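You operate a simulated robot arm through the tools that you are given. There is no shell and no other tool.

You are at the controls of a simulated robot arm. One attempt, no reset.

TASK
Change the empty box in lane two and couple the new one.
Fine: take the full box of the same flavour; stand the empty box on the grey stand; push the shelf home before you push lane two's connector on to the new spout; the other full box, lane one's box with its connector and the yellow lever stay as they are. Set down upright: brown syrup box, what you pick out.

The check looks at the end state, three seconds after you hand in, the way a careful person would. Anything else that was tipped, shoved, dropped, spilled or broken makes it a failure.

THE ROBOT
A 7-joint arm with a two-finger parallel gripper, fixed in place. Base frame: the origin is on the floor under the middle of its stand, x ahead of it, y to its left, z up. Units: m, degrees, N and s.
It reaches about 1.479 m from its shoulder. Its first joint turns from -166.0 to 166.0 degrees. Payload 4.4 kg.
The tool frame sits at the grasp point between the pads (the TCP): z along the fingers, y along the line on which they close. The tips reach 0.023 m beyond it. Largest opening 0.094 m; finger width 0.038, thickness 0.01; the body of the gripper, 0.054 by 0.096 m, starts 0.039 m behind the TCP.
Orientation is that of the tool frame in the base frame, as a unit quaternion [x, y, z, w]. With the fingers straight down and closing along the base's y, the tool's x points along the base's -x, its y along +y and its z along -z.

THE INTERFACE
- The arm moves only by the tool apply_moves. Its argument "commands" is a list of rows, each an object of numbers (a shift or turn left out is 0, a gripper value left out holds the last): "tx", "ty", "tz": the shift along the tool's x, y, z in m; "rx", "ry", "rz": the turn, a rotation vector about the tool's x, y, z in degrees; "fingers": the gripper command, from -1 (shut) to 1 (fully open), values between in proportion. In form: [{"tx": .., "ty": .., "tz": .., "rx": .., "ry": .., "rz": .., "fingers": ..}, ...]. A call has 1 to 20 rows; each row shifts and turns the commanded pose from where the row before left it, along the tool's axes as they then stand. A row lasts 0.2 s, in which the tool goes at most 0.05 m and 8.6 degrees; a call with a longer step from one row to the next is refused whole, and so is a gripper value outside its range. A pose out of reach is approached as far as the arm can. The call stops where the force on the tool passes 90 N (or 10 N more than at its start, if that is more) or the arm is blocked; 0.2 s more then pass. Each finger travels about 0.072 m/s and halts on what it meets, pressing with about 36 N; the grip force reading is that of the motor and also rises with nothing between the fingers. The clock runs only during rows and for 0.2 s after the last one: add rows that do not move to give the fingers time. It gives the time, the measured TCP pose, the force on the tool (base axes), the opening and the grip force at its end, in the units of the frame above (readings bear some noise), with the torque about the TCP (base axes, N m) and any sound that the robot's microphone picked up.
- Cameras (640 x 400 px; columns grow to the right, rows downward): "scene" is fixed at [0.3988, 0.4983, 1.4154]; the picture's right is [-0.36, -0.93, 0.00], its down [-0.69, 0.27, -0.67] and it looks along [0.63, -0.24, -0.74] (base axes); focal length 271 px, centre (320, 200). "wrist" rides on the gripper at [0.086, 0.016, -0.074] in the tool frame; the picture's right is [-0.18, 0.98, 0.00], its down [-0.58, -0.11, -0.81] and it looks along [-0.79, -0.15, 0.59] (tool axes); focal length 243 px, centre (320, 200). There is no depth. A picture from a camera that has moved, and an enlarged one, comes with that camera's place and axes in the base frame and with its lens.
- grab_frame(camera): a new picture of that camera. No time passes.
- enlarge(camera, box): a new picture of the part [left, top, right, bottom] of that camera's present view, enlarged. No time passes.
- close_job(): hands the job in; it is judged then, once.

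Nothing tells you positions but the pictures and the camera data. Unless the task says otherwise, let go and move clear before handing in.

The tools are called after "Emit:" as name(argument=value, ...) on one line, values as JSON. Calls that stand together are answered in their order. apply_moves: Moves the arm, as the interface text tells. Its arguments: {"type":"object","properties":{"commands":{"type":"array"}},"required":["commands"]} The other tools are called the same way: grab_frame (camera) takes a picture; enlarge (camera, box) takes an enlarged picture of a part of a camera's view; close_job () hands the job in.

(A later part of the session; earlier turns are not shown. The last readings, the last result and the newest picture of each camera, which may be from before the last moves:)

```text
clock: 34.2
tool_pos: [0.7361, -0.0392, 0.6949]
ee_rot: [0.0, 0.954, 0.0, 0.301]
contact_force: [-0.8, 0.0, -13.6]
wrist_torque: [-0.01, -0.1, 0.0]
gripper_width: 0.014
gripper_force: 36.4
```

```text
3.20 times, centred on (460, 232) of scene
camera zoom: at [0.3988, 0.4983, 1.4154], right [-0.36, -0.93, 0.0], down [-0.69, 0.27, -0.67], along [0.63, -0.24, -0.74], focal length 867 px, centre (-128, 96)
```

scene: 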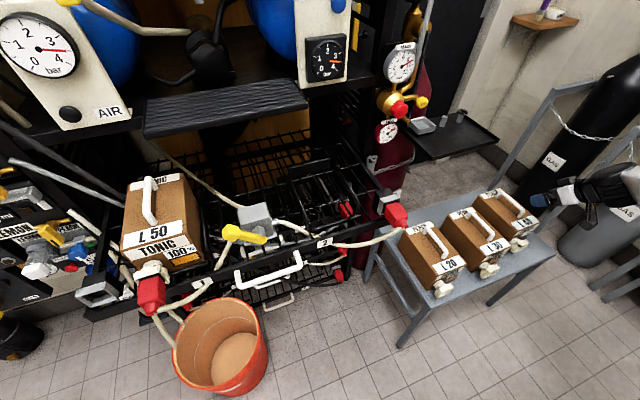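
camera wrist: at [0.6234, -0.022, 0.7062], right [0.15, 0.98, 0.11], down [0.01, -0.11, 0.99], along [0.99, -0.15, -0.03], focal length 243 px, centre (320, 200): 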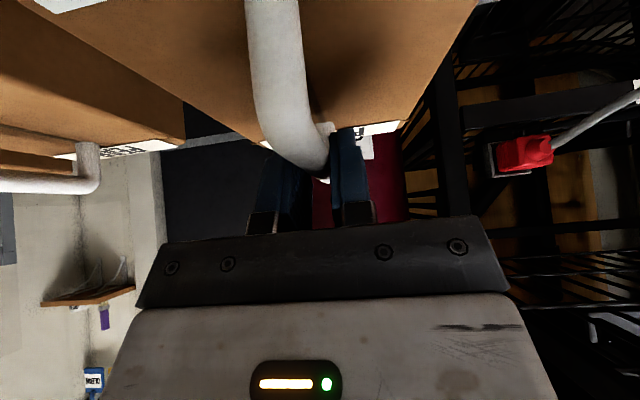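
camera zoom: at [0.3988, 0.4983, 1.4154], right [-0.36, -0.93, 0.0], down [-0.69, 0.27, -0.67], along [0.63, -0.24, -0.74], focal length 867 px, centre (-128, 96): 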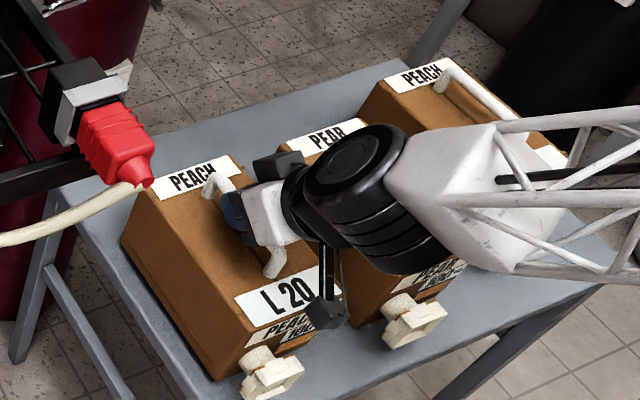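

L20 is off the stand, about 1.4 kg and holding firm. I'll lift a little more, then draw it back toward the robot before raising it, to stay clear of the side tray.

Emit:
apply_moves(commands=[{"tx": -0.0057, "tz": -0.0082}, {"tx": -0.0086, "tz": -0.0123}, {"tx": -0.0086, "tz": -0.0123}, {"tx": 0.005, "tz": -0.009}, {"tx": 0.012, "tz": -0.016}, {"tx": 0.0209, "tz": -0.0269}, {"tx": 0.0209, "tz": -0.0269}, {"tx": 0.0209, "tz": -0.0269}, {"tx": 0.0209, "tz": -0.0269}, {"tx": 0.0209, "tz": -0.0269}, {"tx": 0.0209, "tz": -0.0269}, {"tx": 0.0209, "tz": -0.0269}, {"tx": 0.012, "tz": -0.016}, {"tx": 0.005, "tz": -0.009}, {"tx": 0}])

Emit:
grab_frame(camera="scene")

Emit:
grab_frame(camera="wrist")

```text
clock: 37.4
tool_pos: [0.4522, -0.0388, 0.8259]
ee_rot: [0.0, 0.954, 0.0, 0.3]
contact_force: [0.0, 0.7, -12.4]
wrist_torque: [-0.04, -0.13, -0.03]
gripper_width: 0.014
gripper_force: 36.2
```

```text
taken
```

scene: 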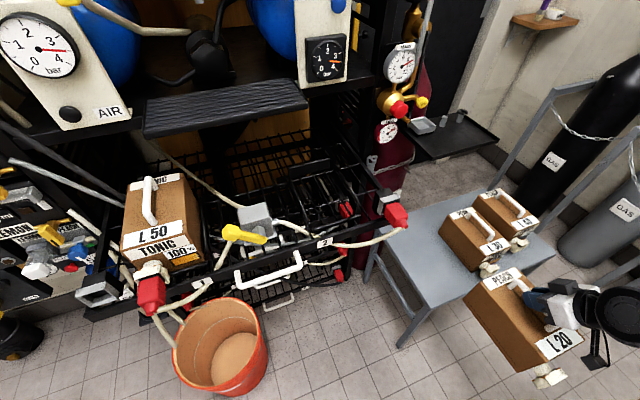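

```text
taken
camera wrist: at [0.3397, -0.0218, 0.8379], right [0.15, 0.98, 0.11], down [0.01, -0.11, 0.99], along [0.99, -0.15, -0.03], focal length 243 px, centre (320, 200)
```

wrist: 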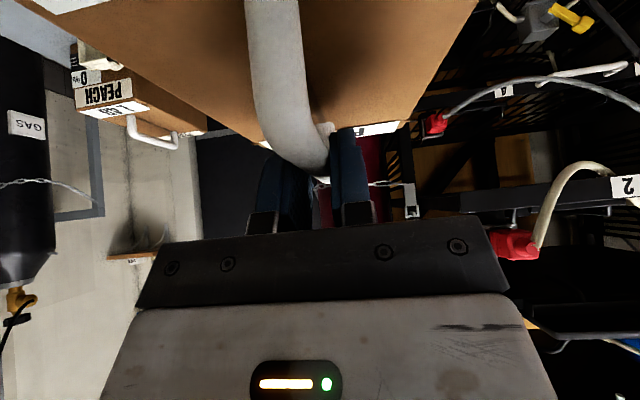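

Box is hanging level, clear of the stand. Raising to carrying height, then across to lane two.

Emit:
apply_moves(commands=[{"tx": -0.0109, "tz": -0.0156}, {"tx": -0.0218, "tz": -0.0311}, {"tx": -0.0218, "tz": -0.0311}, {"tx": -0.0218, "tz": -0.0311}, {"tx": -0.0218, "tz": -0.0311}, {"tx": -0.0218, "tz": -0.0311}, {"tx": -0.0218, "tz": -0.0311, "ty": 0.012}, {"tx": -0.0109, "tz": -0.0156, "ty": 0.03}, {"ty": 0.04}, {"ty": 0.04}, {"ty": 0.04}, {"ty": 0.04}, {"ty": 0.04}, {"ty": 0.04}, {"ty": 0.036}, {"ty": 0.022}, {"ty": 0.011}, {"tx": 0}])

Emit:
grab_frame(camera="scene")

Emit:
grab_frame(camera="wrist")

```text
clock: 41.2
tool_pos: [0.4521, 0.312, 1.0913]
ee_rot: [0.0, 0.954, 0.0, 0.301]
contact_force: [-0.5, 0.5, -13.9]
wrist_torque: [-0.01, -0.11, -0.03]
gripper_width: 0.0138
gripper_force: 36.2
```

```text
taken
```

scene: 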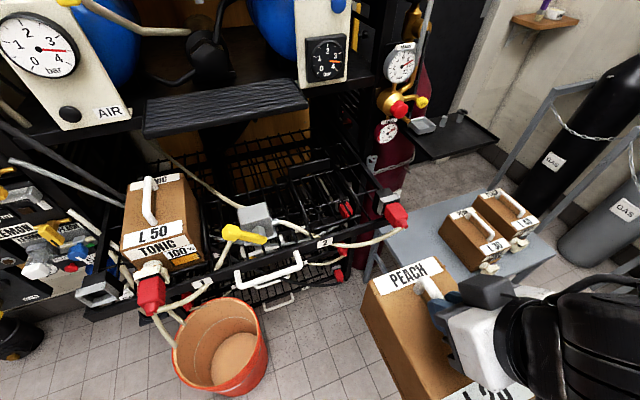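

```text
taken
camera wrist: at [0.3396, 0.3295, 1.1041], right [0.15, 0.98, 0.11], down [0.01, -0.11, 0.99], along [0.99, -0.15, -0.03], focal length 243 px, centre (320, 200)
```

wrist: 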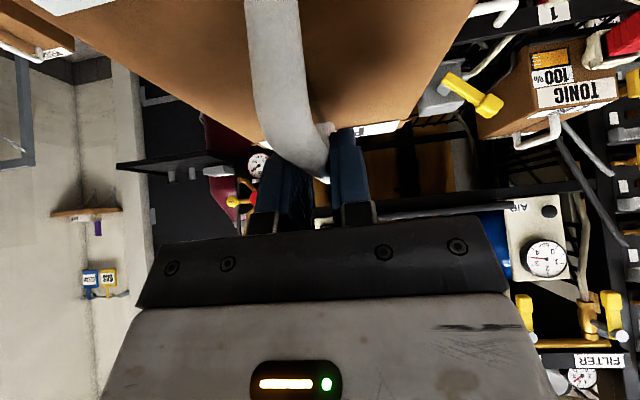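

Emit:
enlarge(camera="scene", box=[200, 120, 420, 257])

Emit:
enlarge(camera="scene", box=[260, 140, 380, 215])

```text
2.91 times, centred on (310, 188) of scene
camera zoom: at [0.3988, 0.4983, 1.4154], right [-0.36, -0.93, 0.0], down [-0.69, 0.27, -0.67], along [0.63, -0.24, -0.74], focal length 788 px, centre (349, 234)
```

zoom: 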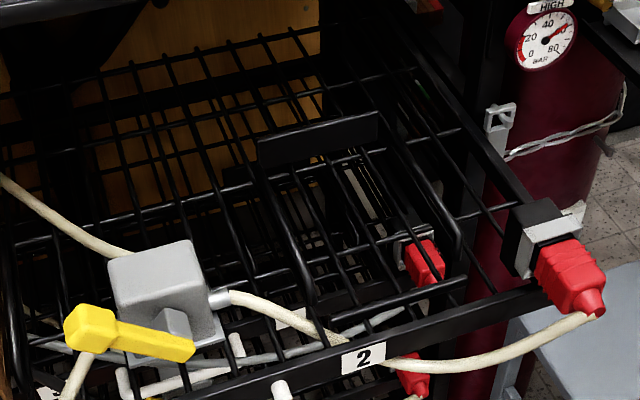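

```text
5.33 times, centred on (320, 178) of scene
camera zoom: at [0.3988, 0.4983, 1.4154], right [-0.36, -0.93, 0.0], down [-0.69, 0.27, -0.67], along [0.63, -0.24, -0.74], focal length 1445 px, centre (320, 320)
```

zoom: 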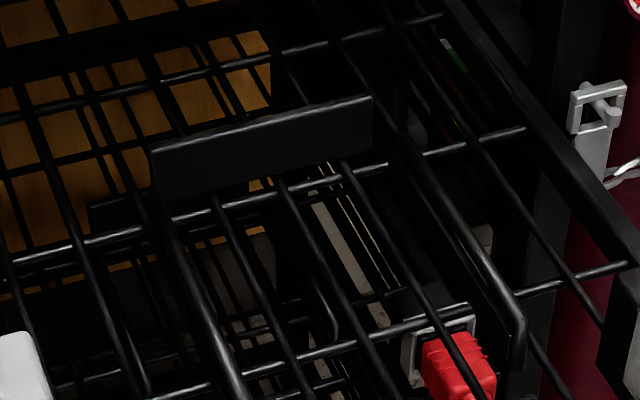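

Lane two has side guides near y 0.247 and 0.379 and a rear stop plate near x 0.96, so the box belongs centred at y ≈ 0.3135. I'll bring it in over the rail, stopping part way to check.

Emit:
apply_moves(commands=[{"tx": 0.0092, "tz": 0.0131, "ty": 0.0015}, {"tx": -0.0123, "tz": 0.0086}, {"tx": -0.0246, "tz": 0.0172}, {"tx": -0.0311, "tz": 0.0218}, {"tx": -0.0311, "tz": 0.0218}, {"tx": -0.0311, "tz": 0.0218}, {"tx": -0.0311, "tz": 0.0218}, {"tx": -0.0311, "tz": 0.0218}, {"tx": -0.0311, "tz": 0.0218}, {"tx": -0.0311, "tz": 0.0218}, {"tx": -0.0246, "tz": 0.0172}, {"tx": -0.0123, "tz": 0.0086}, {"tx": 0}, {"tx": 0}])

Emit:
grab_frame(camera="scene")

Emit:
enlarge(camera="scene", box=[240, 90, 440, 265])

Emit:
grab_frame(camera="wrist")

```text
clock: 44.2
tool_pos: [0.8089, 0.3135, 1.0756]
ee_rot: [0.0, 0.954, 0.0, 0.3]
contact_force: [0.0, -0.6, -15.0]
wrist_torque: [0.03, -0.1, 0.02]
gripper_width: 0.0137
gripper_force: 36.0
```

```text
taken
```

scene: 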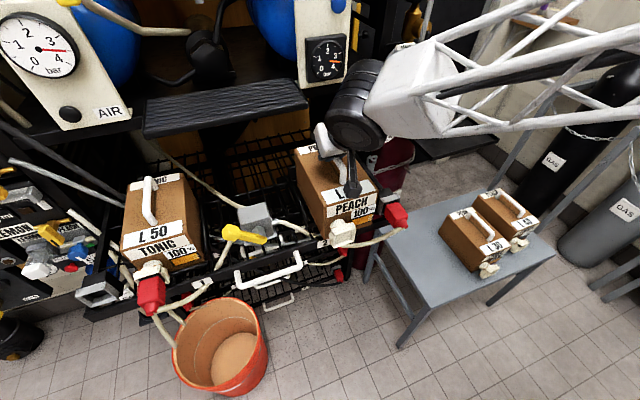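

```text
2.29 times, centred on (340, 178) of scene
camera zoom: at [0.3988, 0.4983, 1.4154], right [-0.36, -0.93, 0.0], down [-0.69, 0.27, -0.67], along [0.63, -0.24, -0.74], focal length 619 px, centre (274, 251)
```

zoom: 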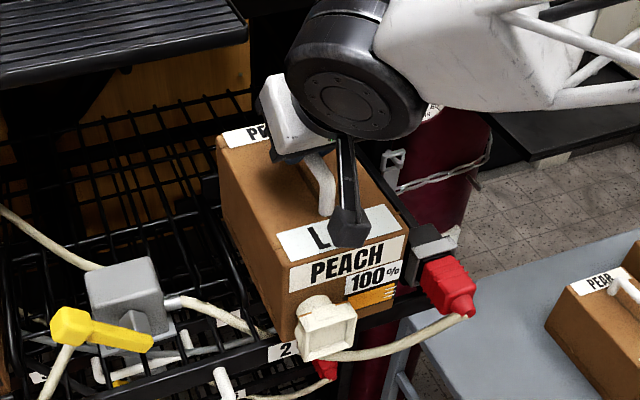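

```text
taken
camera wrist: at [0.6957, 0.3308, 1.0886], right [0.15, 0.98, 0.11], down [0.01, -0.11, 0.99], along [0.99, -0.15, -0.03], focal length 243 px, centre (320, 200)
```

wrist: 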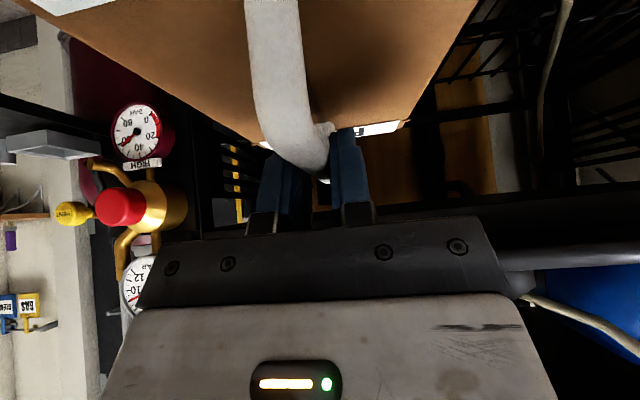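

Emit:
apply_moves(commands=[{"tx": -0.0123, "tz": 0.0086}, {"tx": -0.0164, "tz": 0.0115}, {"tx": -0.0147, "tz": 0.0103}, {"tx": -0.0074, "tz": 0.0052}, {"tx": 0}])

Emit:
enlarge(camera="scene", box=[240, 90, 440, 265])

Emit:
grab_frame(camera="wrist")

```text
clock: 45.4
tool_pos: [0.8706, 0.3142, 1.0756]
ee_rot: [0.001, 0.954, 0.0, 0.301]
contact_force: [0.6, 0.8, -13.9]
wrist_torque: [-0.01, -0.14, 0.0]
gripper_width: 0.0136
gripper_force: 36.5
```

```text
2.29 times, centred on (340, 178) of scene
camera zoom: at [0.3988, 0.4983, 1.4154], right [-0.36, -0.93, 0.0], down [-0.69, 0.27, -0.67], along [0.63, -0.24, -0.74], focal length 619 px, centre (274, 251)
```

zoom: 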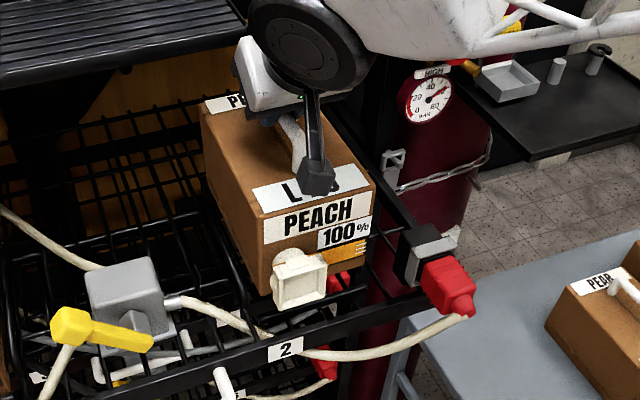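

```text
taken
camera wrist: at [0.7576, 0.3307, 1.0881], right [0.15, 0.98, 0.11], down [0.01, -0.11, 0.99], along [0.99, -0.15, -0.03], focal length 243 px, centre (320, 200)
```

wrist: 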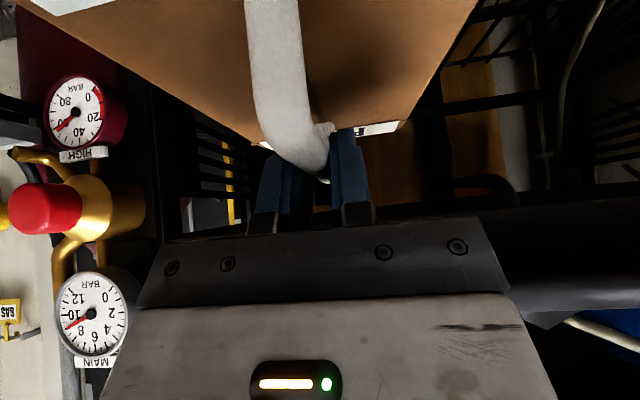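

Box is over lane two between the guides. Lowering gently.

Emit:
apply_moves(commands=[{"tx": 0.0052, "tz": 0.0074}, {"tx": 0.0057, "tz": 0.0082}, {"tx": 0.0057, "tz": 0.0082}, {"tx": 0.0034, "tz": 0.0049}, {"tx": 0}])

Emit:
enlarge(camera="scene", box=[260, 120, 400, 245])

```text
clock: 46.6
tool_pos: [0.8708, 0.3135, 1.0411]
ee_rot: [0.0, 0.954, 0.001, 0.3]
contact_force: [0.3, -1.5, -7.5]
wrist_torque: [0.07, 0.42, 0.13]
gripper_width: 0.0137
gripper_force: 36.2
```

```text
3.20 times, centred on (330, 182) of scene
camera zoom: at [0.3988, 0.4983, 1.4154], right [-0.36, -0.93, 0.0], down [-0.69, 0.27, -0.67], along [0.63, -0.24, -0.74], focal length 867 px, centre (288, 256)
```

zoom: 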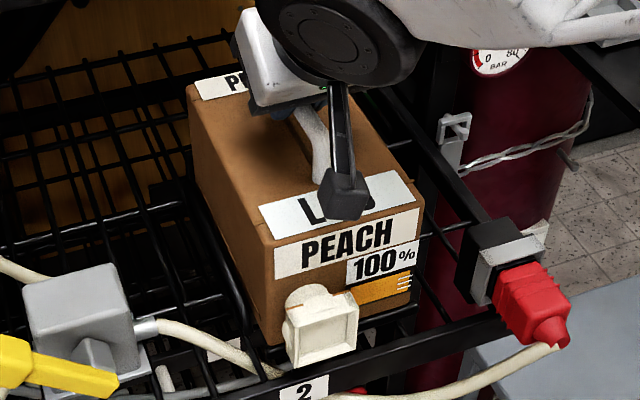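

Some weight has come off at TCP z 1.041, a little earlier than expected. The torque suggests the front edge touched first, so I'll check before going on.

Emit:
grab_frame(camera="wrist")

Emit:
enlarge(camera="scene", box=[280, 180, 400, 255])

Emit:
enlarge(camera="scene", box=[280, 130, 400, 205])

```text
taken
camera wrist: at [0.7576, 0.3305, 1.0535], right [0.15, 0.98, 0.11], down [0.01, -0.11, 0.99], along [0.99, -0.15, -0.03], focal length 243 px, centre (320, 200)
```

wrist: 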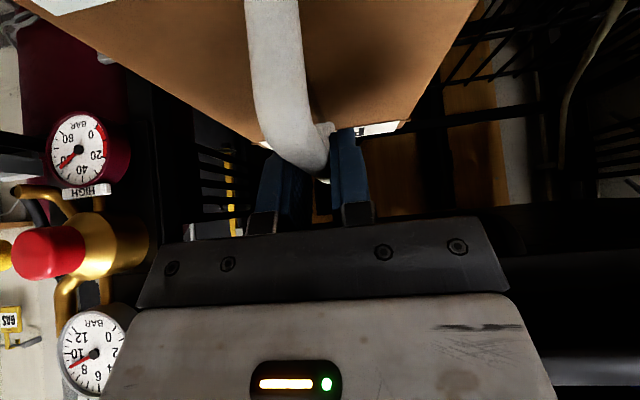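

```text
5.33 times, centred on (340, 218) of scene
camera zoom: at [0.3988, 0.4983, 1.4154], right [-0.36, -0.93, 0.0], down [-0.69, 0.27, -0.67], along [0.63, -0.24, -0.74], focal length 1445 px, centre (213, 107)
```

zoom: 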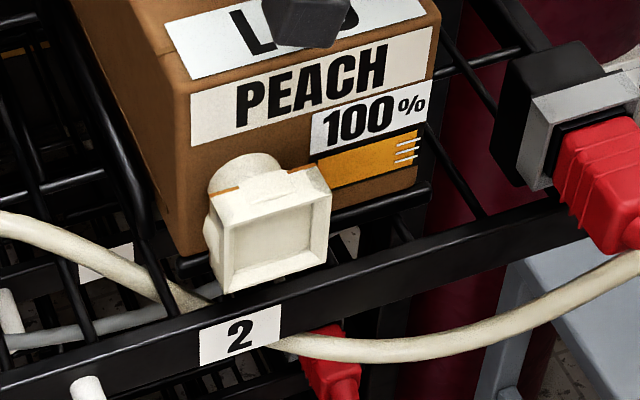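

```text
5.33 times, centred on (340, 168) of scene
camera zoom: at [0.3988, 0.4983, 1.4154], right [-0.36, -0.93, 0.0], down [-0.69, 0.27, -0.67], along [0.63, -0.24, -0.74], focal length 1445 px, centre (213, 373)
```

zoom: 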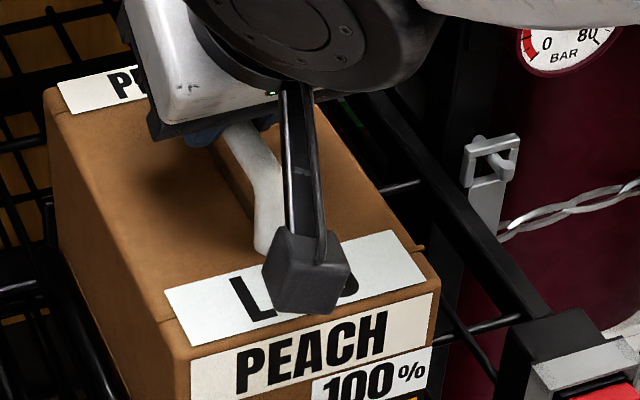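

A front lip bar on the lane, about 13 mm high, is catching the box's front edge because I'm a few millimetres too far forward. I'll lift slightly, shift 6 mm rearward watching for the rear stop, and try again.

Emit:
apply_moves(commands=[{"tx": -0.0034, "tz": -0.0049}, {"tx": 0}, {"tx": -0.0025, "tz": 0.0017}, {"tx": -0.0025, "tz": 0.0017}, {"tx": 0}])

Emit:
enlarge(camera="scene", box=[280, 130, 400, 205])

Emit:
enlarge(camera="scene", box=[280, 180, 400, 255])

```text
clock: 47.8
tool_pos: [0.8766, 0.3131, 1.0454]
ee_rot: [-0.001, 0.954, 0.0, 0.3]
contact_force: [-1.1, 0.5, -13.8]
wrist_torque: [-0.01, -0.11, 0.01]
gripper_width: 0.0136
gripper_force: 35.4
```

```text
5.33 times, centred on (340, 168) of scene
camera zoom: at [0.3988, 0.4983, 1.4154], right [-0.36, -0.93, 0.0], down [-0.69, 0.27, -0.67], along [0.63, -0.24, -0.74], focal length 1445 px, centre (213, 373)
```

zoom: 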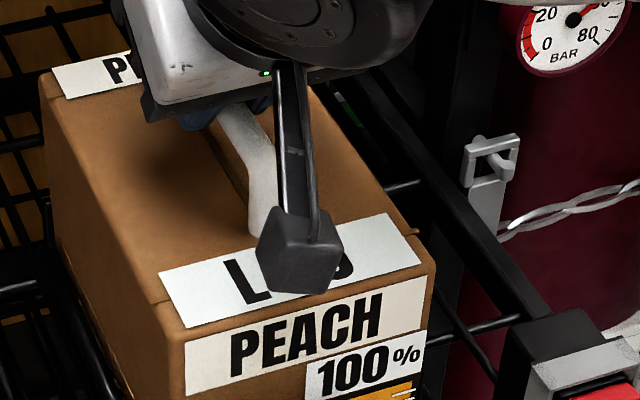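

```text
5.33 times, centred on (340, 218) of scene
camera zoom: at [0.3988, 0.4983, 1.4154], right [-0.36, -0.93, 0.0], down [-0.69, 0.27, -0.67], along [0.63, -0.24, -0.74], focal length 1445 px, centre (213, 107)
```

zoom: 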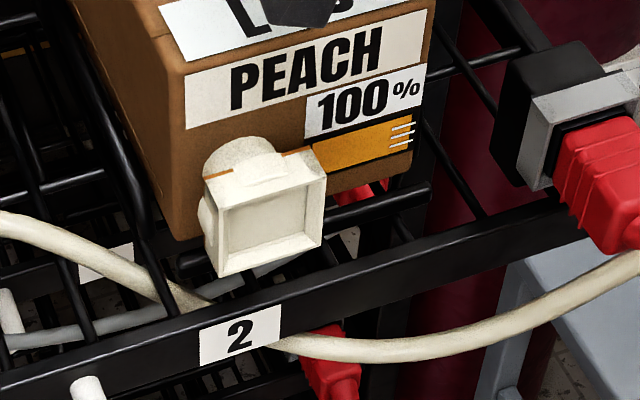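

Free again, no contact with the rear stop. Lowering in small steps.

Emit:
apply_moves(commands=[{"tx": 0.0023, "tz": 0.0033}, {"tx": 0.0023, "tz": 0.0033}, {"tx": 0}])

```text
clock: 48.6
tool_pos: [0.8762, 0.3133, 1.0389]
ee_rot: [0.0, 0.954, 0.0, 0.3]
contact_force: [-0.8, 0.7, -13.9]
wrist_torque: [-0.02, -0.11, -0.01]
gripper_width: 0.0138
gripper_force: 35.6
```

Emit:
apply_moves(commands=[{"tx": 0.0023, "tz": 0.0033}, {"tx": 0.0017, "tz": 0.0025}, {"tx": 0}])

```text
clock: 49.4
tool_pos: [0.8756, 0.3135, 1.0304]
ee_rot: [0.0, 0.954, 0.0, 0.301]
contact_force: [-0.5, 1.0, -13.8]
wrist_torque: [0.01, -0.1, -0.02]
gripper_width: 0.0138
gripper_force: 36.1
```

Emit:
apply_moves(commands=[{"tx": 0.00115, "tz": 0.00164}, {"tx": 0.0006, "tz": 0.0008}, {"tx": 0}])

Emit:
enlarge(camera="scene", box=[280, 180, 400, 255])

```text
clock: 50.2
tool_pos: [0.8777, 0.3136, 1.0275]
ee_rot: [0.0, 0.953, 0.0, 0.302]
contact_force: [0.4, -3.4, -1.9]
wrist_torque: [-0.1, 1.03, 0.36]
gripper_width: 0.0139
gripper_force: 35.9
```

```text
5.33 times, centred on (340, 218) of scene
camera zoom: at [0.3988, 0.4983, 1.4154], right [-0.36, -0.93, 0.0], down [-0.69, 0.27, -0.67], along [0.63, -0.24, -0.74], focal length 1445 px, centre (213, 107)
```

zoom: 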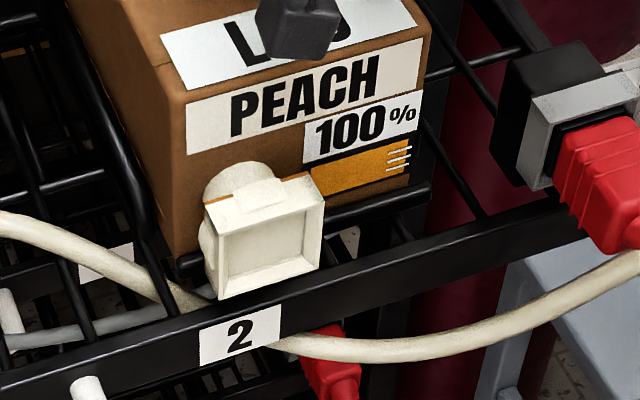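

Resting at the same grip height the old box had, so it's down behind the lip. Opening the fingers and backing straight off the handle.

Emit:
apply_moves(commands=[{"fingers": -0.5}, {"fingers": 0}, {"fingers": 0.5}, {"fingers": 1}, {"fingers": 1}, {"fingers": 1}])

Emit:
grab_frame(camera="wrist")

Emit:
enlarge(camera="scene", box=[240, 120, 440, 245])

```text
clock: 51.6
tool_pos: [0.8767, 0.3122, 1.029]
ee_rot: [-0.001, 0.954, 0.0, 0.301]
contact_force: [-0.5, -0.3, 0.3]
wrist_torque: [-0.03, 0.0, -0.02]
gripper_width: 0.0939
gripper_force: 0.2
```

```text
taken
camera wrist: at [0.7633, 0.3306, 1.0407], right [0.15, 0.98, 0.11], down [0.01, -0.11, 0.99], along [0.99, -0.15, -0.03], focal length 243 px, centre (320, 200)
```

wrist: 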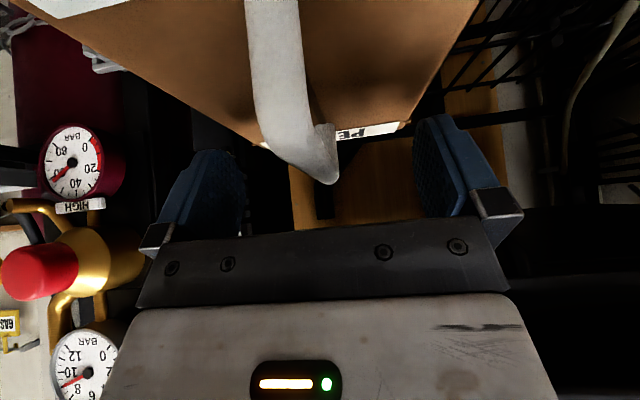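

```text
3.20 times, centred on (340, 182) of scene
camera zoom: at [0.3988, 0.4983, 1.4154], right [-0.36, -0.93, 0.0], down [-0.69, 0.27, -0.67], along [0.63, -0.24, -0.74], focal length 867 px, centre (256, 256)
```

zoom: 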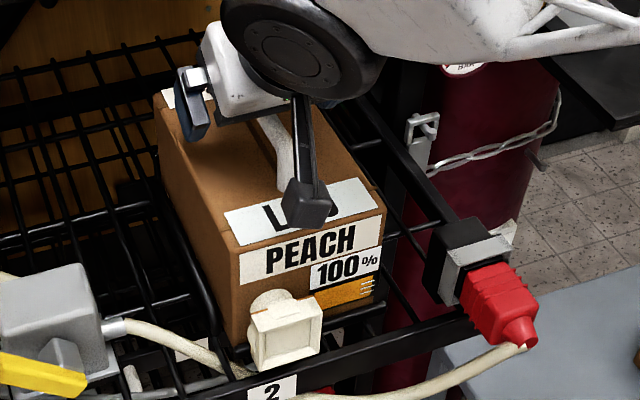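

The new PEACH 100% box stands in lane two exactly where the old one was, and the fingers are open around the handle. Backing straight out the way I came in.

Emit:
apply_moves(commands=[{"tx": 0.0123, "tz": -0.0086}, {"tx": 0.0246, "tz": -0.0172}, {"tx": 0.0328, "tz": -0.023}, {"tx": 0.0328, "tz": -0.023}, {"tx": 0.0328, "tz": -0.023}, {"tx": 0.0328, "tz": -0.023}, {"tx": 0.0328, "tz": -0.023}, {"tx": 0.0328, "tz": -0.023}, {"tx": 0.0328, "tz": -0.023}, {"tx": 0.0328, "tz": -0.023}, {"tx": 0}])

Emit:
grab_frame(camera="wrist")

Emit:
grab_frame(camera="scene")

```text
clock: 54.0
tool_pos: [0.5107, 0.3137, 1.0285]
ee_rot: [0.0, 0.954, 0.0, 0.301]
contact_force: [0.9, 0.3, -1.0]
wrist_torque: [0.0, -0.02, 0.01]
gripper_width: 0.0942
gripper_force: 0.0
```

```text
taken
camera wrist: at [0.3975, 0.331, 1.0408], right [0.15, 0.98, 0.11], down [0.01, -0.11, 0.99], along [0.99, -0.15, -0.03], focal length 243 px, centre (320, 200)
```

wrist: 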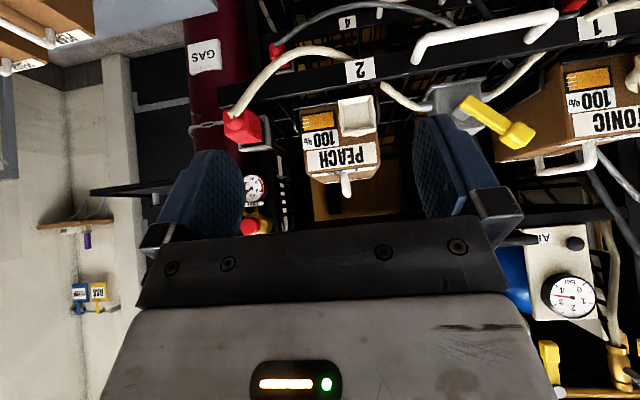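

```text
taken
```

scene: 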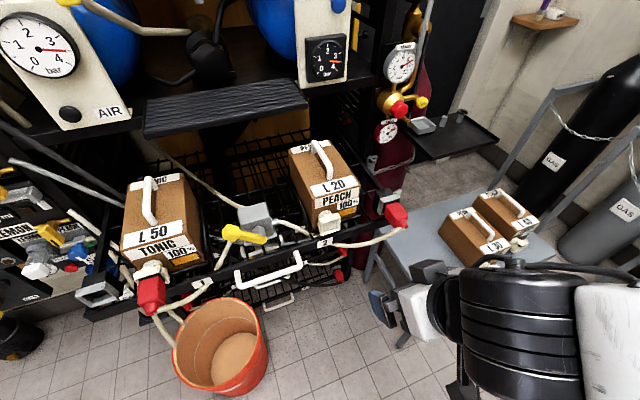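

Emit:
enlarge(camera="wrist", box=[200, 0, 440, 150])

Emit:
enlarge(camera="wrist", box=[400, 0, 640, 150])

Emit:
enlarge(camera="scene", box=[200, 200, 400, 325])

```text
2.67 times, centred on (320, 75) of wrist
camera zoom: at [0.3975, 0.331, 1.0408], right [0.15, 0.98, 0.11], down [0.01, -0.11, 0.99], along [0.99, -0.15, -0.03], focal length 647 px, centre (320, 533)
```

zoom: 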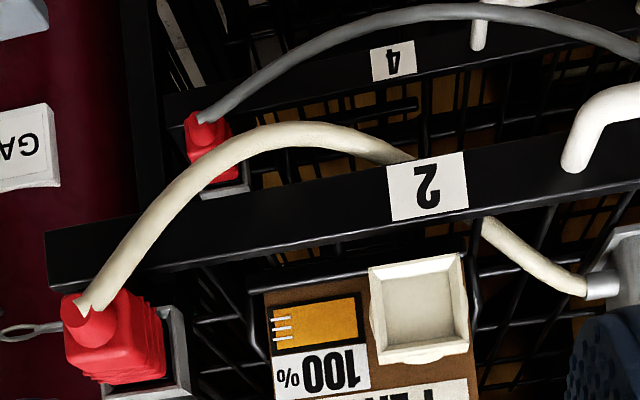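

```text
2.67 times, centred on (520, 75) of wrist
camera zoom: at [0.3975, 0.331, 1.0408], right [0.15, 0.98, 0.11], down [0.01, -0.11, 0.99], along [0.99, -0.15, -0.03], focal length 647 px, centre (-213, 533)
```

zoom: 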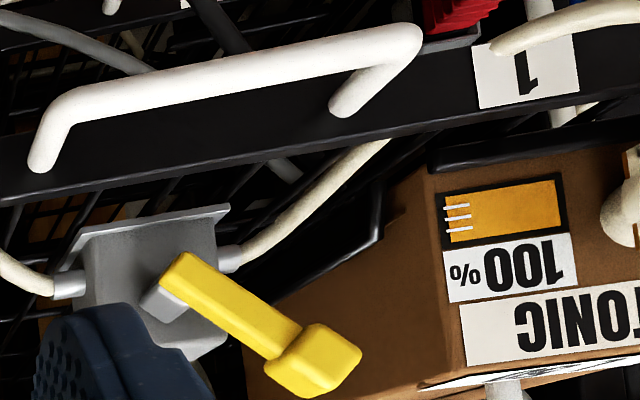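

```text
3.20 times, centred on (300, 262) of scene
camera zoom: at [0.3988, 0.4983, 1.4154], right [-0.36, -0.93, 0.0], down [-0.69, 0.27, -0.67], along [0.63, -0.24, -0.74], focal length 867 px, centre (384, 0)
```

zoom: 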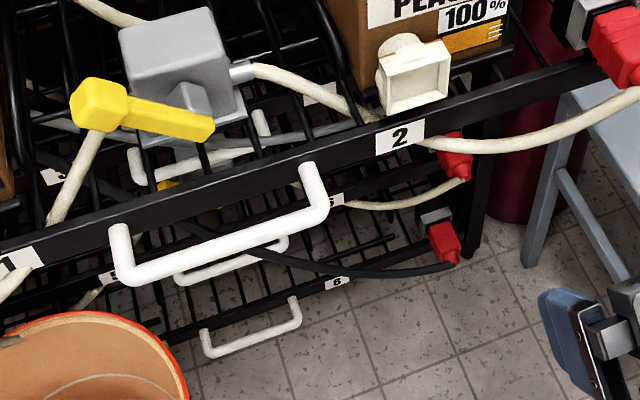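

The shelf's handle bar runs at x ≈ 0.70, y 0.43 to 0.57, z ≈ 0.86. I'll push on its middle with closed fingers pointing forward, so I'm closing, sliding across and tilting the hand level first.

Emit:
apply_moves(commands=[{"ty": 0.037, "tx": 0.003, "fingers": -1}, {"ty": 0.037, "fingers": -1}, {"ty": 0.037, "fingers": -1}, {"ty": 0.037, "fingers": -1}, {"ty": 0.037, "fingers": -1}, {"ry": -5}, {"ry": -5}, {"ry": -5}, {"ry": -5}, {"ry": -5}, {"ry": -5}, {"ry": -5}, {"ry": -5}, {"ry": -5}, {"tx": 0}])

Emit:
grab_frame(camera="wrist")

Emit:
grab_frame(camera="scene")

```text
clock: 57.2
tool_pos: [0.5084, 0.4981, 1.0266]
ee_rot: [0.0, 0.766, 0.0, 0.643]
contact_force: [-0.9, 0.2, 0.4]
wrist_torque: [0.0, 0.01, 0.01]
gripper_width: 0.0
gripper_force: 35.8
```

```text
taken
camera wrist: at [0.4208, 0.5158, 0.9555], right [0.03, 0.98, 0.18], down [-0.69, -0.11, 0.71], along [0.72, -0.15, 0.68], focal length 243 px, centre (320, 200)
```

wrist: 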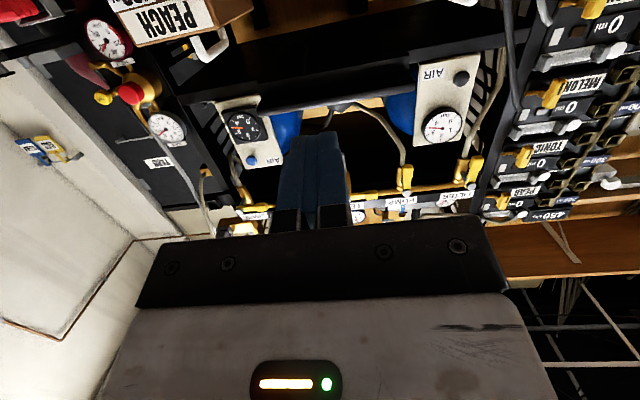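

```text
taken
```

scene: 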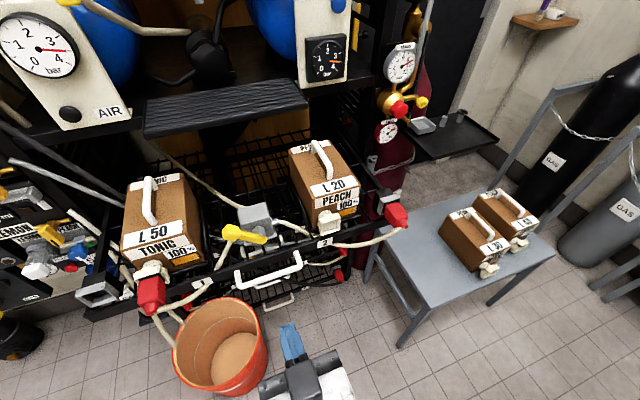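

Emit:
apply_moves(commands=[{"tx": 0.0406, "tz": 0.0072}, {"tx": 0.0406, "tz": 0.0072}, {"tx": 0.0406, "tz": 0.0072}, {"tx": 0.0406, "tz": 0.0072}, {"tx": -0.0058, "tz": 0.0328}, {"tx": -0.0058, "tz": 0.0328}, {"tx": -0.004, "tz": 0.023}, {"tx": 0}])

Emit:
grab_frame(camera="scene")

Emit:
enlarge(camera="scene", box=[200, 200, 400, 325])

Emit:
grab_frame(camera="wrist")

```text
clock: 59.0
tool_pos: [0.5989, 0.4981, 0.8619]
ee_rot: [0.0, 0.766, 0.001, 0.642]
contact_force: [0.8, 0.3, 0.0]
wrist_torque: [0.01, 0.01, 0.01]
gripper_width: 0.0
gripper_force: 36.2
```

```text
taken
```

scene: 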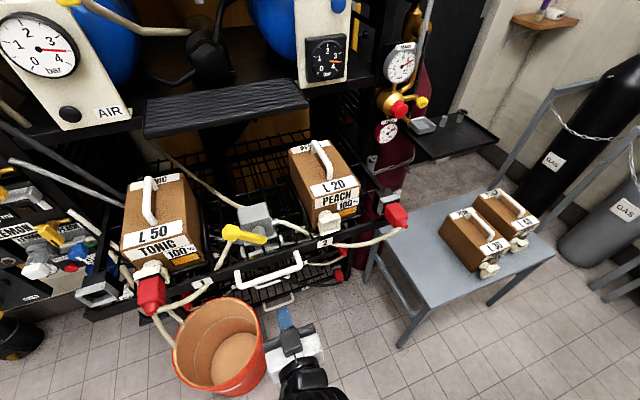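

```text
3.20 times, centred on (300, 262) of scene
camera zoom: at [0.3988, 0.4983, 1.4154], right [-0.36, -0.93, 0.0], down [-0.69, 0.27, -0.67], along [0.63, -0.24, -0.74], focal length 867 px, centre (384, 0)
```

zoom: 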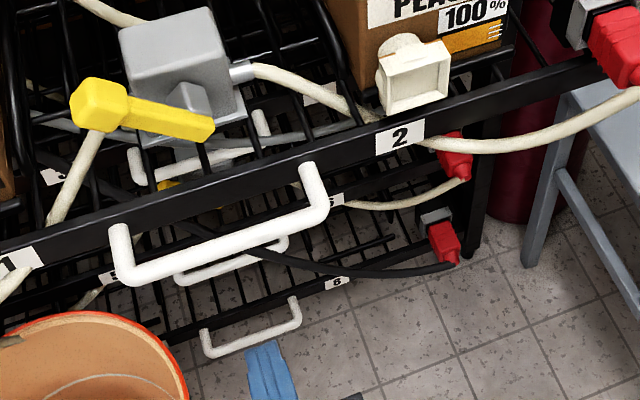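

```text
taken
camera wrist: at [0.5108, 0.5156, 0.7903], right [0.03, 0.98, 0.18], down [-0.69, -0.11, 0.71], along [0.72, -0.15, 0.68], focal length 243 px, centre (320, 200)
```

wrist: 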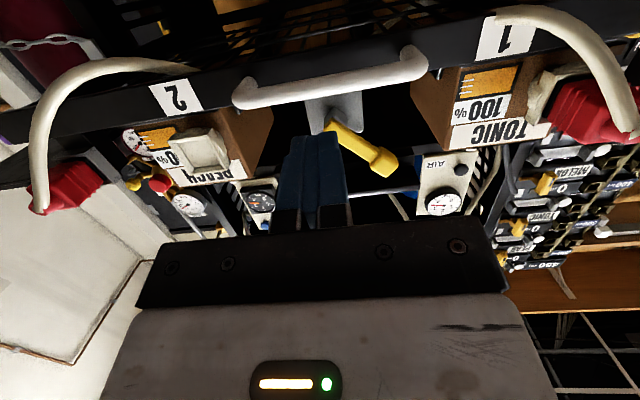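

The fingertips line up with the handle bar's middle (bar at z ≈ 0.857, y ≈ 0.50). Advancing to contact, then pushing slowly.

Emit:
apply_moves(commands=[{"tx": -0.0044, "tz": 0.0246}, {"tx": -0.0044, "tz": 0.0246}, {"tx": -0.0021, "tz": 0.0118}, {"tx": -0.0014, "tz": 0.0079}, {"tx": -0.0014, "tz": 0.0079}, {"tx": 0}])

Emit:
enlarge(camera="scene", box=[200, 200, 400, 325])

```text
clock: 60.4
tool_pos: [0.6769, 0.4971, 0.861]
ee_rot: [0.0, 0.767, 0.0, 0.642]
contact_force: [-3.5, -1.4, 0.9]
wrist_torque: [0.01, -0.03, -0.03]
gripper_width: 0.0
gripper_force: 35.5
```

```text
3.20 times, centred on (300, 262) of scene
camera zoom: at [0.3988, 0.4983, 1.4154], right [-0.36, -0.93, 0.0], down [-0.69, 0.27, -0.67], along [0.63, -0.24, -0.74], focal length 867 px, centre (384, 0)
```

zoom: 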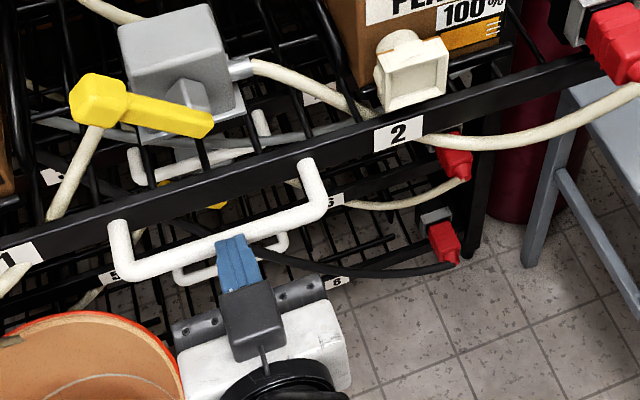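

Contact made and the shelf is sliding easily (about 3.5 N). Continuing the push slowly.

Emit:
apply_moves(commands=[{"tx": -0.0009, "tz": 0.0049}, {"tx": -0.0012, "tz": 0.0069}, {"tx": -0.0016, "tz": 0.0089}, {"tx": -0.0017, "tz": 0.0098}, {"tx": -0.0017, "tz": 0.0098}, {"tx": -0.0017, "tz": 0.0098}, {"tx": -0.0017, "tz": 0.0098}, {"tx": -0.0017, "tz": 0.0098}, {"tx": -0.0017, "tz": 0.0098}, {"tx": -0.0012, "tz": 0.0069}, {"tx": -0.0009, "tz": 0.0049}, {"tx": 0}])

Emit:
grab_frame(camera="scene")

Emit:
grab_frame(camera="wrist")

```text
clock: 63.0
tool_pos: [0.7693, 0.4976, 0.8616]
ee_rot: [0.0, 0.767, 0.0, 0.642]
contact_force: [0.0, -0.2, 0.6]
wrist_torque: [0.02, 0.0, -0.01]
gripper_width: 0.0
gripper_force: 36.1
```

```text
taken
```

scene: 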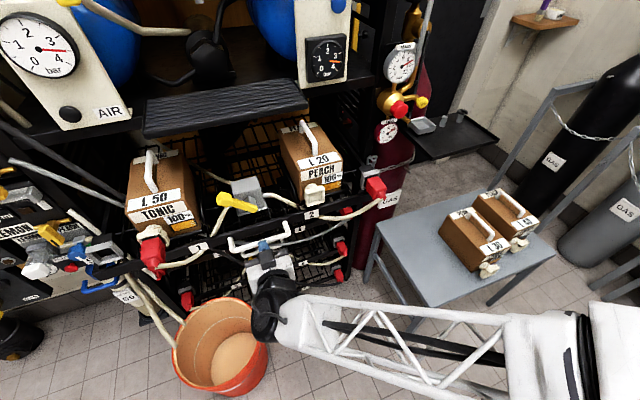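

```text
taken
camera wrist: at [0.682, 0.5156, 0.7905], right [0.03, 0.98, 0.18], down [-0.69, -0.11, 0.71], along [0.72, -0.15, 0.68], focal length 243 px, centre (320, 200)
```

wrist: 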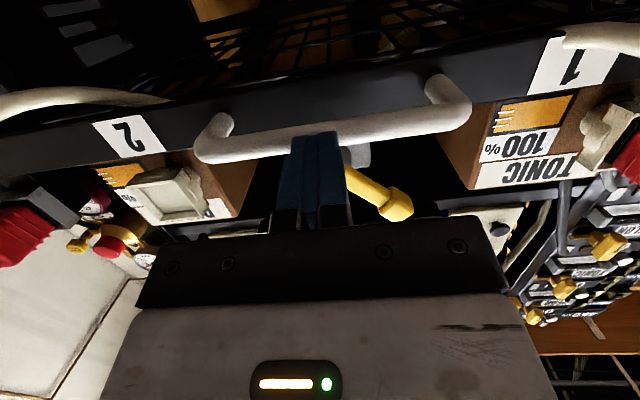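

Shelf is moving in smoothly with both boxes upright and the parked connector riding along. Continuing.

Emit:
apply_moves(commands=[{"tx": -0.0009, "tz": 0.0049}, {"tx": -0.0012, "tz": 0.0069}, {"tx": -0.0016, "tz": 0.0089}, {"tx": -0.0017, "tz": 0.0098}, {"tx": -0.0017, "tz": 0.0098}, {"tx": -0.0017, "tz": 0.0098}, {"tx": -0.0017, "tz": 0.0098}, {"tx": -0.0017, "tz": 0.0098}, {"tx": -0.0017, "tz": 0.0098}, {"tx": -0.0012, "tz": 0.0069}, {"tx": -0.0009, "tz": 0.0049}, {"tx": 0}])

Emit:
grab_frame(camera="scene")

Emit:
grab_frame(camera="wrist")

```text
clock: 65.6
tool_pos: [0.8623, 0.4981, 0.8619]
ee_rot: [0.001, 0.766, -0.001, 0.643]
contact_force: [-3.7, -2.1, 1.5]
wrist_torque: [-0.03, -0.04, -0.06]
gripper_width: 0.0
gripper_force: 36.4
```

```text
taken
```

scene: 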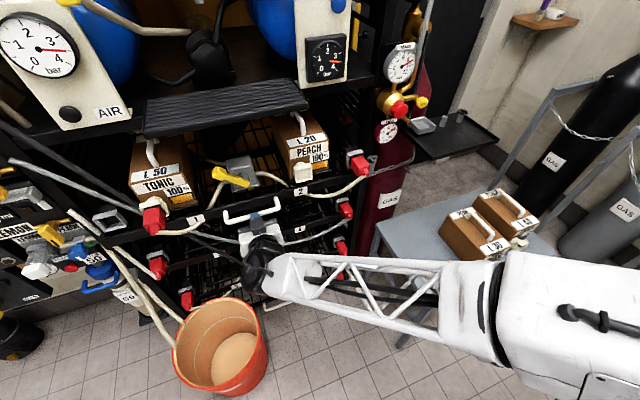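

```text
taken
camera wrist: at [0.7743, 0.5158, 0.7909], right [0.03, 0.98, 0.18], down [-0.69, -0.11, 0.71], along [0.72, -0.15, 0.68], focal length 243 px, centre (320, 200)
```

wrist: 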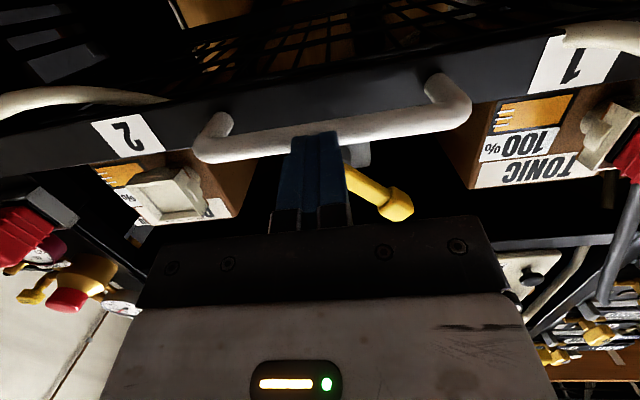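

Emit:
apply_moves(commands=[{"tx": -0.0012, "tz": 0.0069}, {"tx": -0.0014, "tz": 0.0079}, {"tx": -0.0014, "tz": 0.0079}, {"tx": -0.0014, "tz": 0.0079}, {"tx": -0.0012, "tz": 0.0069}, {"tx": -0.0009, "tz": 0.0049}, {"tx": 0}])

Emit:
enlarge(camera="scene", box=[90, 90, 410, 290])

```text
clock: 67.2
tool_pos: [0.9048, 0.4982, 0.8606]
ee_rot: [0.0, 0.766, 0.0, 0.642]
contact_force: [-1.6, -0.4, -0.8]
wrist_torque: [-0.01, 0.05, 0.02]
gripper_width: 0.0
gripper_force: 36.3
```

```text
2.00 times, centred on (250, 190) of scene
camera zoom: at [0.3988, 0.4983, 1.4154], right [-0.36, -0.93, 0.0], down [-0.69, 0.27, -0.67], along [0.63, -0.24, -0.74], focal length 542 px, centre (460, 220)
```

zoom: 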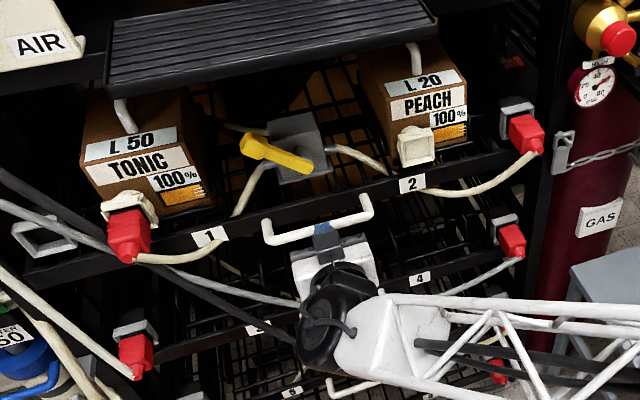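

Emit:
apply_moves(commands=[{"tx": -0.0007, "tz": 0.0039}, {"tx": -0.0007, "tz": 0.0039}, {"tx": -0.0007, "tz": 0.0039}, {"tx": 0}])

```text
clock: 68.0
tool_pos: [0.9141, 0.4983, 0.8628]
ee_rot: [0.0, 0.765, 0.001, 0.644]
contact_force: [-55.7, -26.3, 22.0]
wrist_torque: [-0.22, -0.01, -0.54]
gripper_width: 0.0
gripper_force: 35.9
stopped in row 4: the force on the tool passed its limit at 115 N (the readings are from after the stop); the commanded pose is now the measured one
```

Firm stop at TCP x 0.914, which puts the handle at x ≈ 0.945, level with the other shelves' handles. Backing off and checking that it stays home.

Emit:
apply_moves(commands=[{"tx": 0.0005, "tz": -0.003}, {"tx": 0.0014, "tz": -0.008}, {"tx": 0.0035, "tz": -0.0197}, {"tx": 0.0035, "tz": -0.0197}, {"tx": 0.0052, "tz": -0.0295}, {"tx": 0.0052, "tz": -0.0295}, {"tx": 0}])

Emit:
grab_frame(camera="wrist")

Emit:
enlarge(camera="scene", box=[90, 90, 410, 290])

```text
clock: 69.6
tool_pos: [0.8043, 0.4988, 0.8605]
ee_rot: [0.001, 0.766, -0.001, 0.643]
contact_force: [0.4, 0.7, 0.0]
wrist_torque: [0.02, 0.0, -0.02]
gripper_width: 0.0
gripper_force: 36.2
```

```text
taken
camera wrist: at [0.7162, 0.5163, 0.7896], right [0.03, 0.98, 0.18], down [-0.69, -0.11, 0.71], along [0.72, -0.15, 0.68], focal length 243 px, centre (320, 200)
```

wrist: 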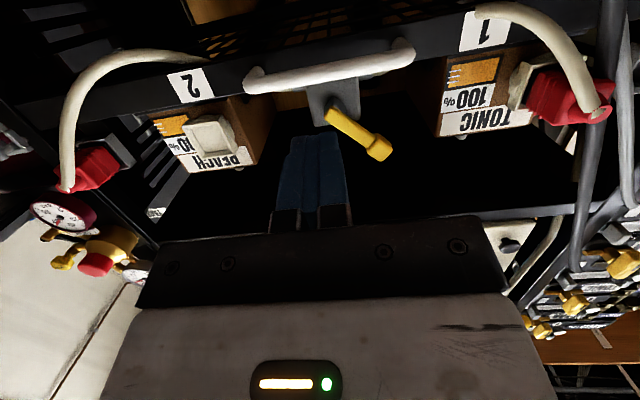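

```text
2.00 times, centred on (250, 190) of scene
camera zoom: at [0.3988, 0.4983, 1.4154], right [-0.36, -0.93, 0.0], down [-0.69, 0.27, -0.67], along [0.63, -0.24, -0.74], focal length 542 px, centre (460, 220)
```

zoom: 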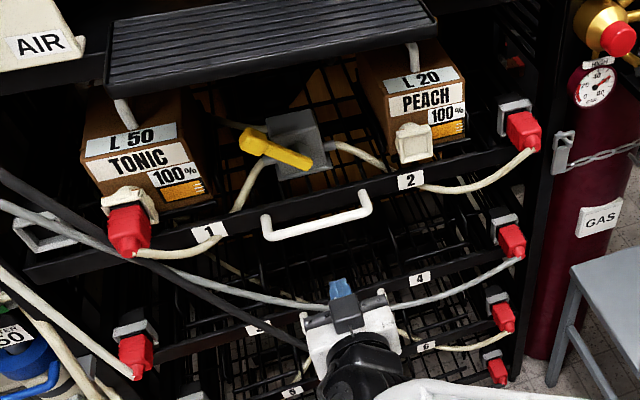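

The shelf looks home and lined up with those below. I'll do one gentle re-check push to confirm it hasn't bounced back off its stop.

Emit:
apply_moves(commands=[{"tx": -0.0052, "tz": 0.0295}, {"tx": -0.0052, "tz": 0.0295}, {"tx": -0.0052, "tz": 0.0295}, {"tx": -0.0016, "tz": 0.0089}, {"tx": -0.0005, "tz": 0.003}, {"tx": -0.0004, "tz": 0.002}, {"tx": 0}])

```text
clock: 71.2
tool_pos: [0.9079, 0.499, 0.8619]
ee_rot: [0.0, 0.765, 0.0, 0.643]
contact_force: [0.4, 0.5, 0.2]
wrist_torque: [-0.01, -0.02, -0.01]
gripper_width: 0.0002
gripper_force: 36.9
```

Emit:
apply_moves(commands=[{"tx": -0.0004, "tz": 0.002}, {"tx": -0.0004, "tz": 0.002}, {"tx": -0.0003, "tz": 0.0015}, {"tx": 0}])

```text
clock: 72.2
tool_pos: [0.9142, 0.4991, 0.862]
ee_rot: [0.001, 0.766, -0.001, 0.643]
contact_force: [0.5, -0.3, -0.3]
wrist_torque: [0.01, -0.02, 0.0]
gripper_width: 0.0001
gripper_force: 35.7
```

Emit:
apply_moves(commands=[{"tx": -0.0003, "tz": 0.0015}, {"tx": -0.0003, "tz": 0.0015}, {"tx": 0}])

```text
clock: 72.8
tool_pos: [0.9133, 0.4991, 0.8621]
ee_rot: [0.0, 0.765, -0.001, 0.644]
contact_force: [-54.3, -23.9, 18.1]
wrist_torque: [-0.19, 0.04, -0.51]
gripper_width: 0.0
gripper_force: 35.5
stopped in row 2: the force on the tool passed its limit at 107 N (the readings are from after the stop); the commanded pose is now the measured one
```

Same hard stop at the same place, so the shelf is home. Now I'll back away, rise, tilt the hand back to 40° and look at the parked connector and the new spout.

Emit:
apply_moves(commands=[{"tx": 0.0009, "tz": -0.0049}, {"tx": 0.0069, "tz": -0.0394}, {"tx": 0.0069, "tz": -0.0394}, {"tx": 0.0069, "tz": -0.0394}, {"tx": 0.0069, "tz": -0.0394}, {"tx": -0.0246, "tz": -0.0043, "ty": -0.04}, {"tx": -0.0246, "tz": -0.0043, "ty": -0.04}, {"tx": -0.0246, "tz": -0.0043, "ty": -0.04}, {"tx": -0.0246, "tz": -0.0043, "ty": -0.04}, {"tx": -0.0246, "tz": -0.0043, "ty": -0.04}, {"tx": -0.0246, "tz": -0.0043, "ty": -0.04}, {"tx": 0}])

Emit:
apply_moves(commands=[{"ry": 5, "fingers": 1}, {"ry": 5, "fingers": 1}, {"ry": 5, "fingers": 1}, {"ry": 5, "fingers": 1}, {"ry": 5, "fingers": 1}, {"ry": 5}, {"ry": 5}, {"ry": 5}, {"tx": 0}])

Emit:
grab_frame(camera="wrist")

Emit:
grab_frame(camera="scene")

```text
clock: 75.4
tool_pos: [0.7505, 0.2594, 1.0095]
ee_rot: [-0.001, 0.766, 0.0, 0.643]
contact_force: [0.4, 0.0, 0.4]
wrist_torque: [-0.02, -0.02, -0.02]
gripper_width: 0.0
gripper_force: 36.4
```

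```text
clock: 77.4
tool_pos: [0.7491, 0.2595, 1.01]
ee_rot: [0.001, 0.94, 0.0, 0.342]
contact_force: [0.3, 0.4, -0.1]
wrist_torque: [0.02, 0.01, 0.03]
gripper_width: 0.0942
gripper_force: 0.0
```

```text
taken
camera wrist: at [0.6361, 0.2766, 1.0136], right [0.14, 0.98, 0.12], down [-0.07, -0.11, 0.99], along [0.99, -0.15, 0.06], focal length 243 px, centre (320, 200)
```

wrist: 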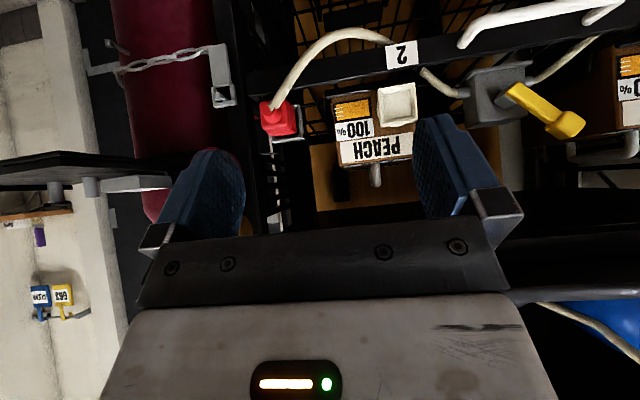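

```text
taken
```

scene: 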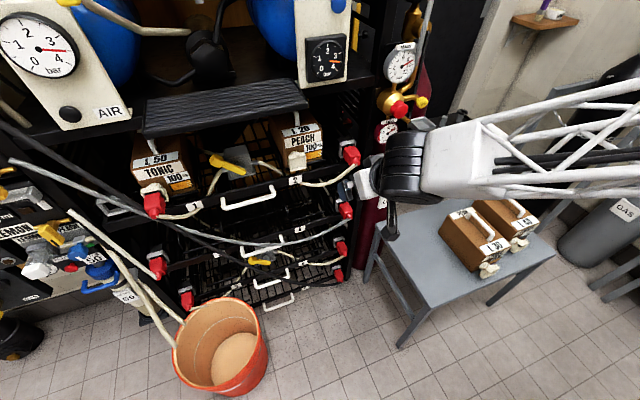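

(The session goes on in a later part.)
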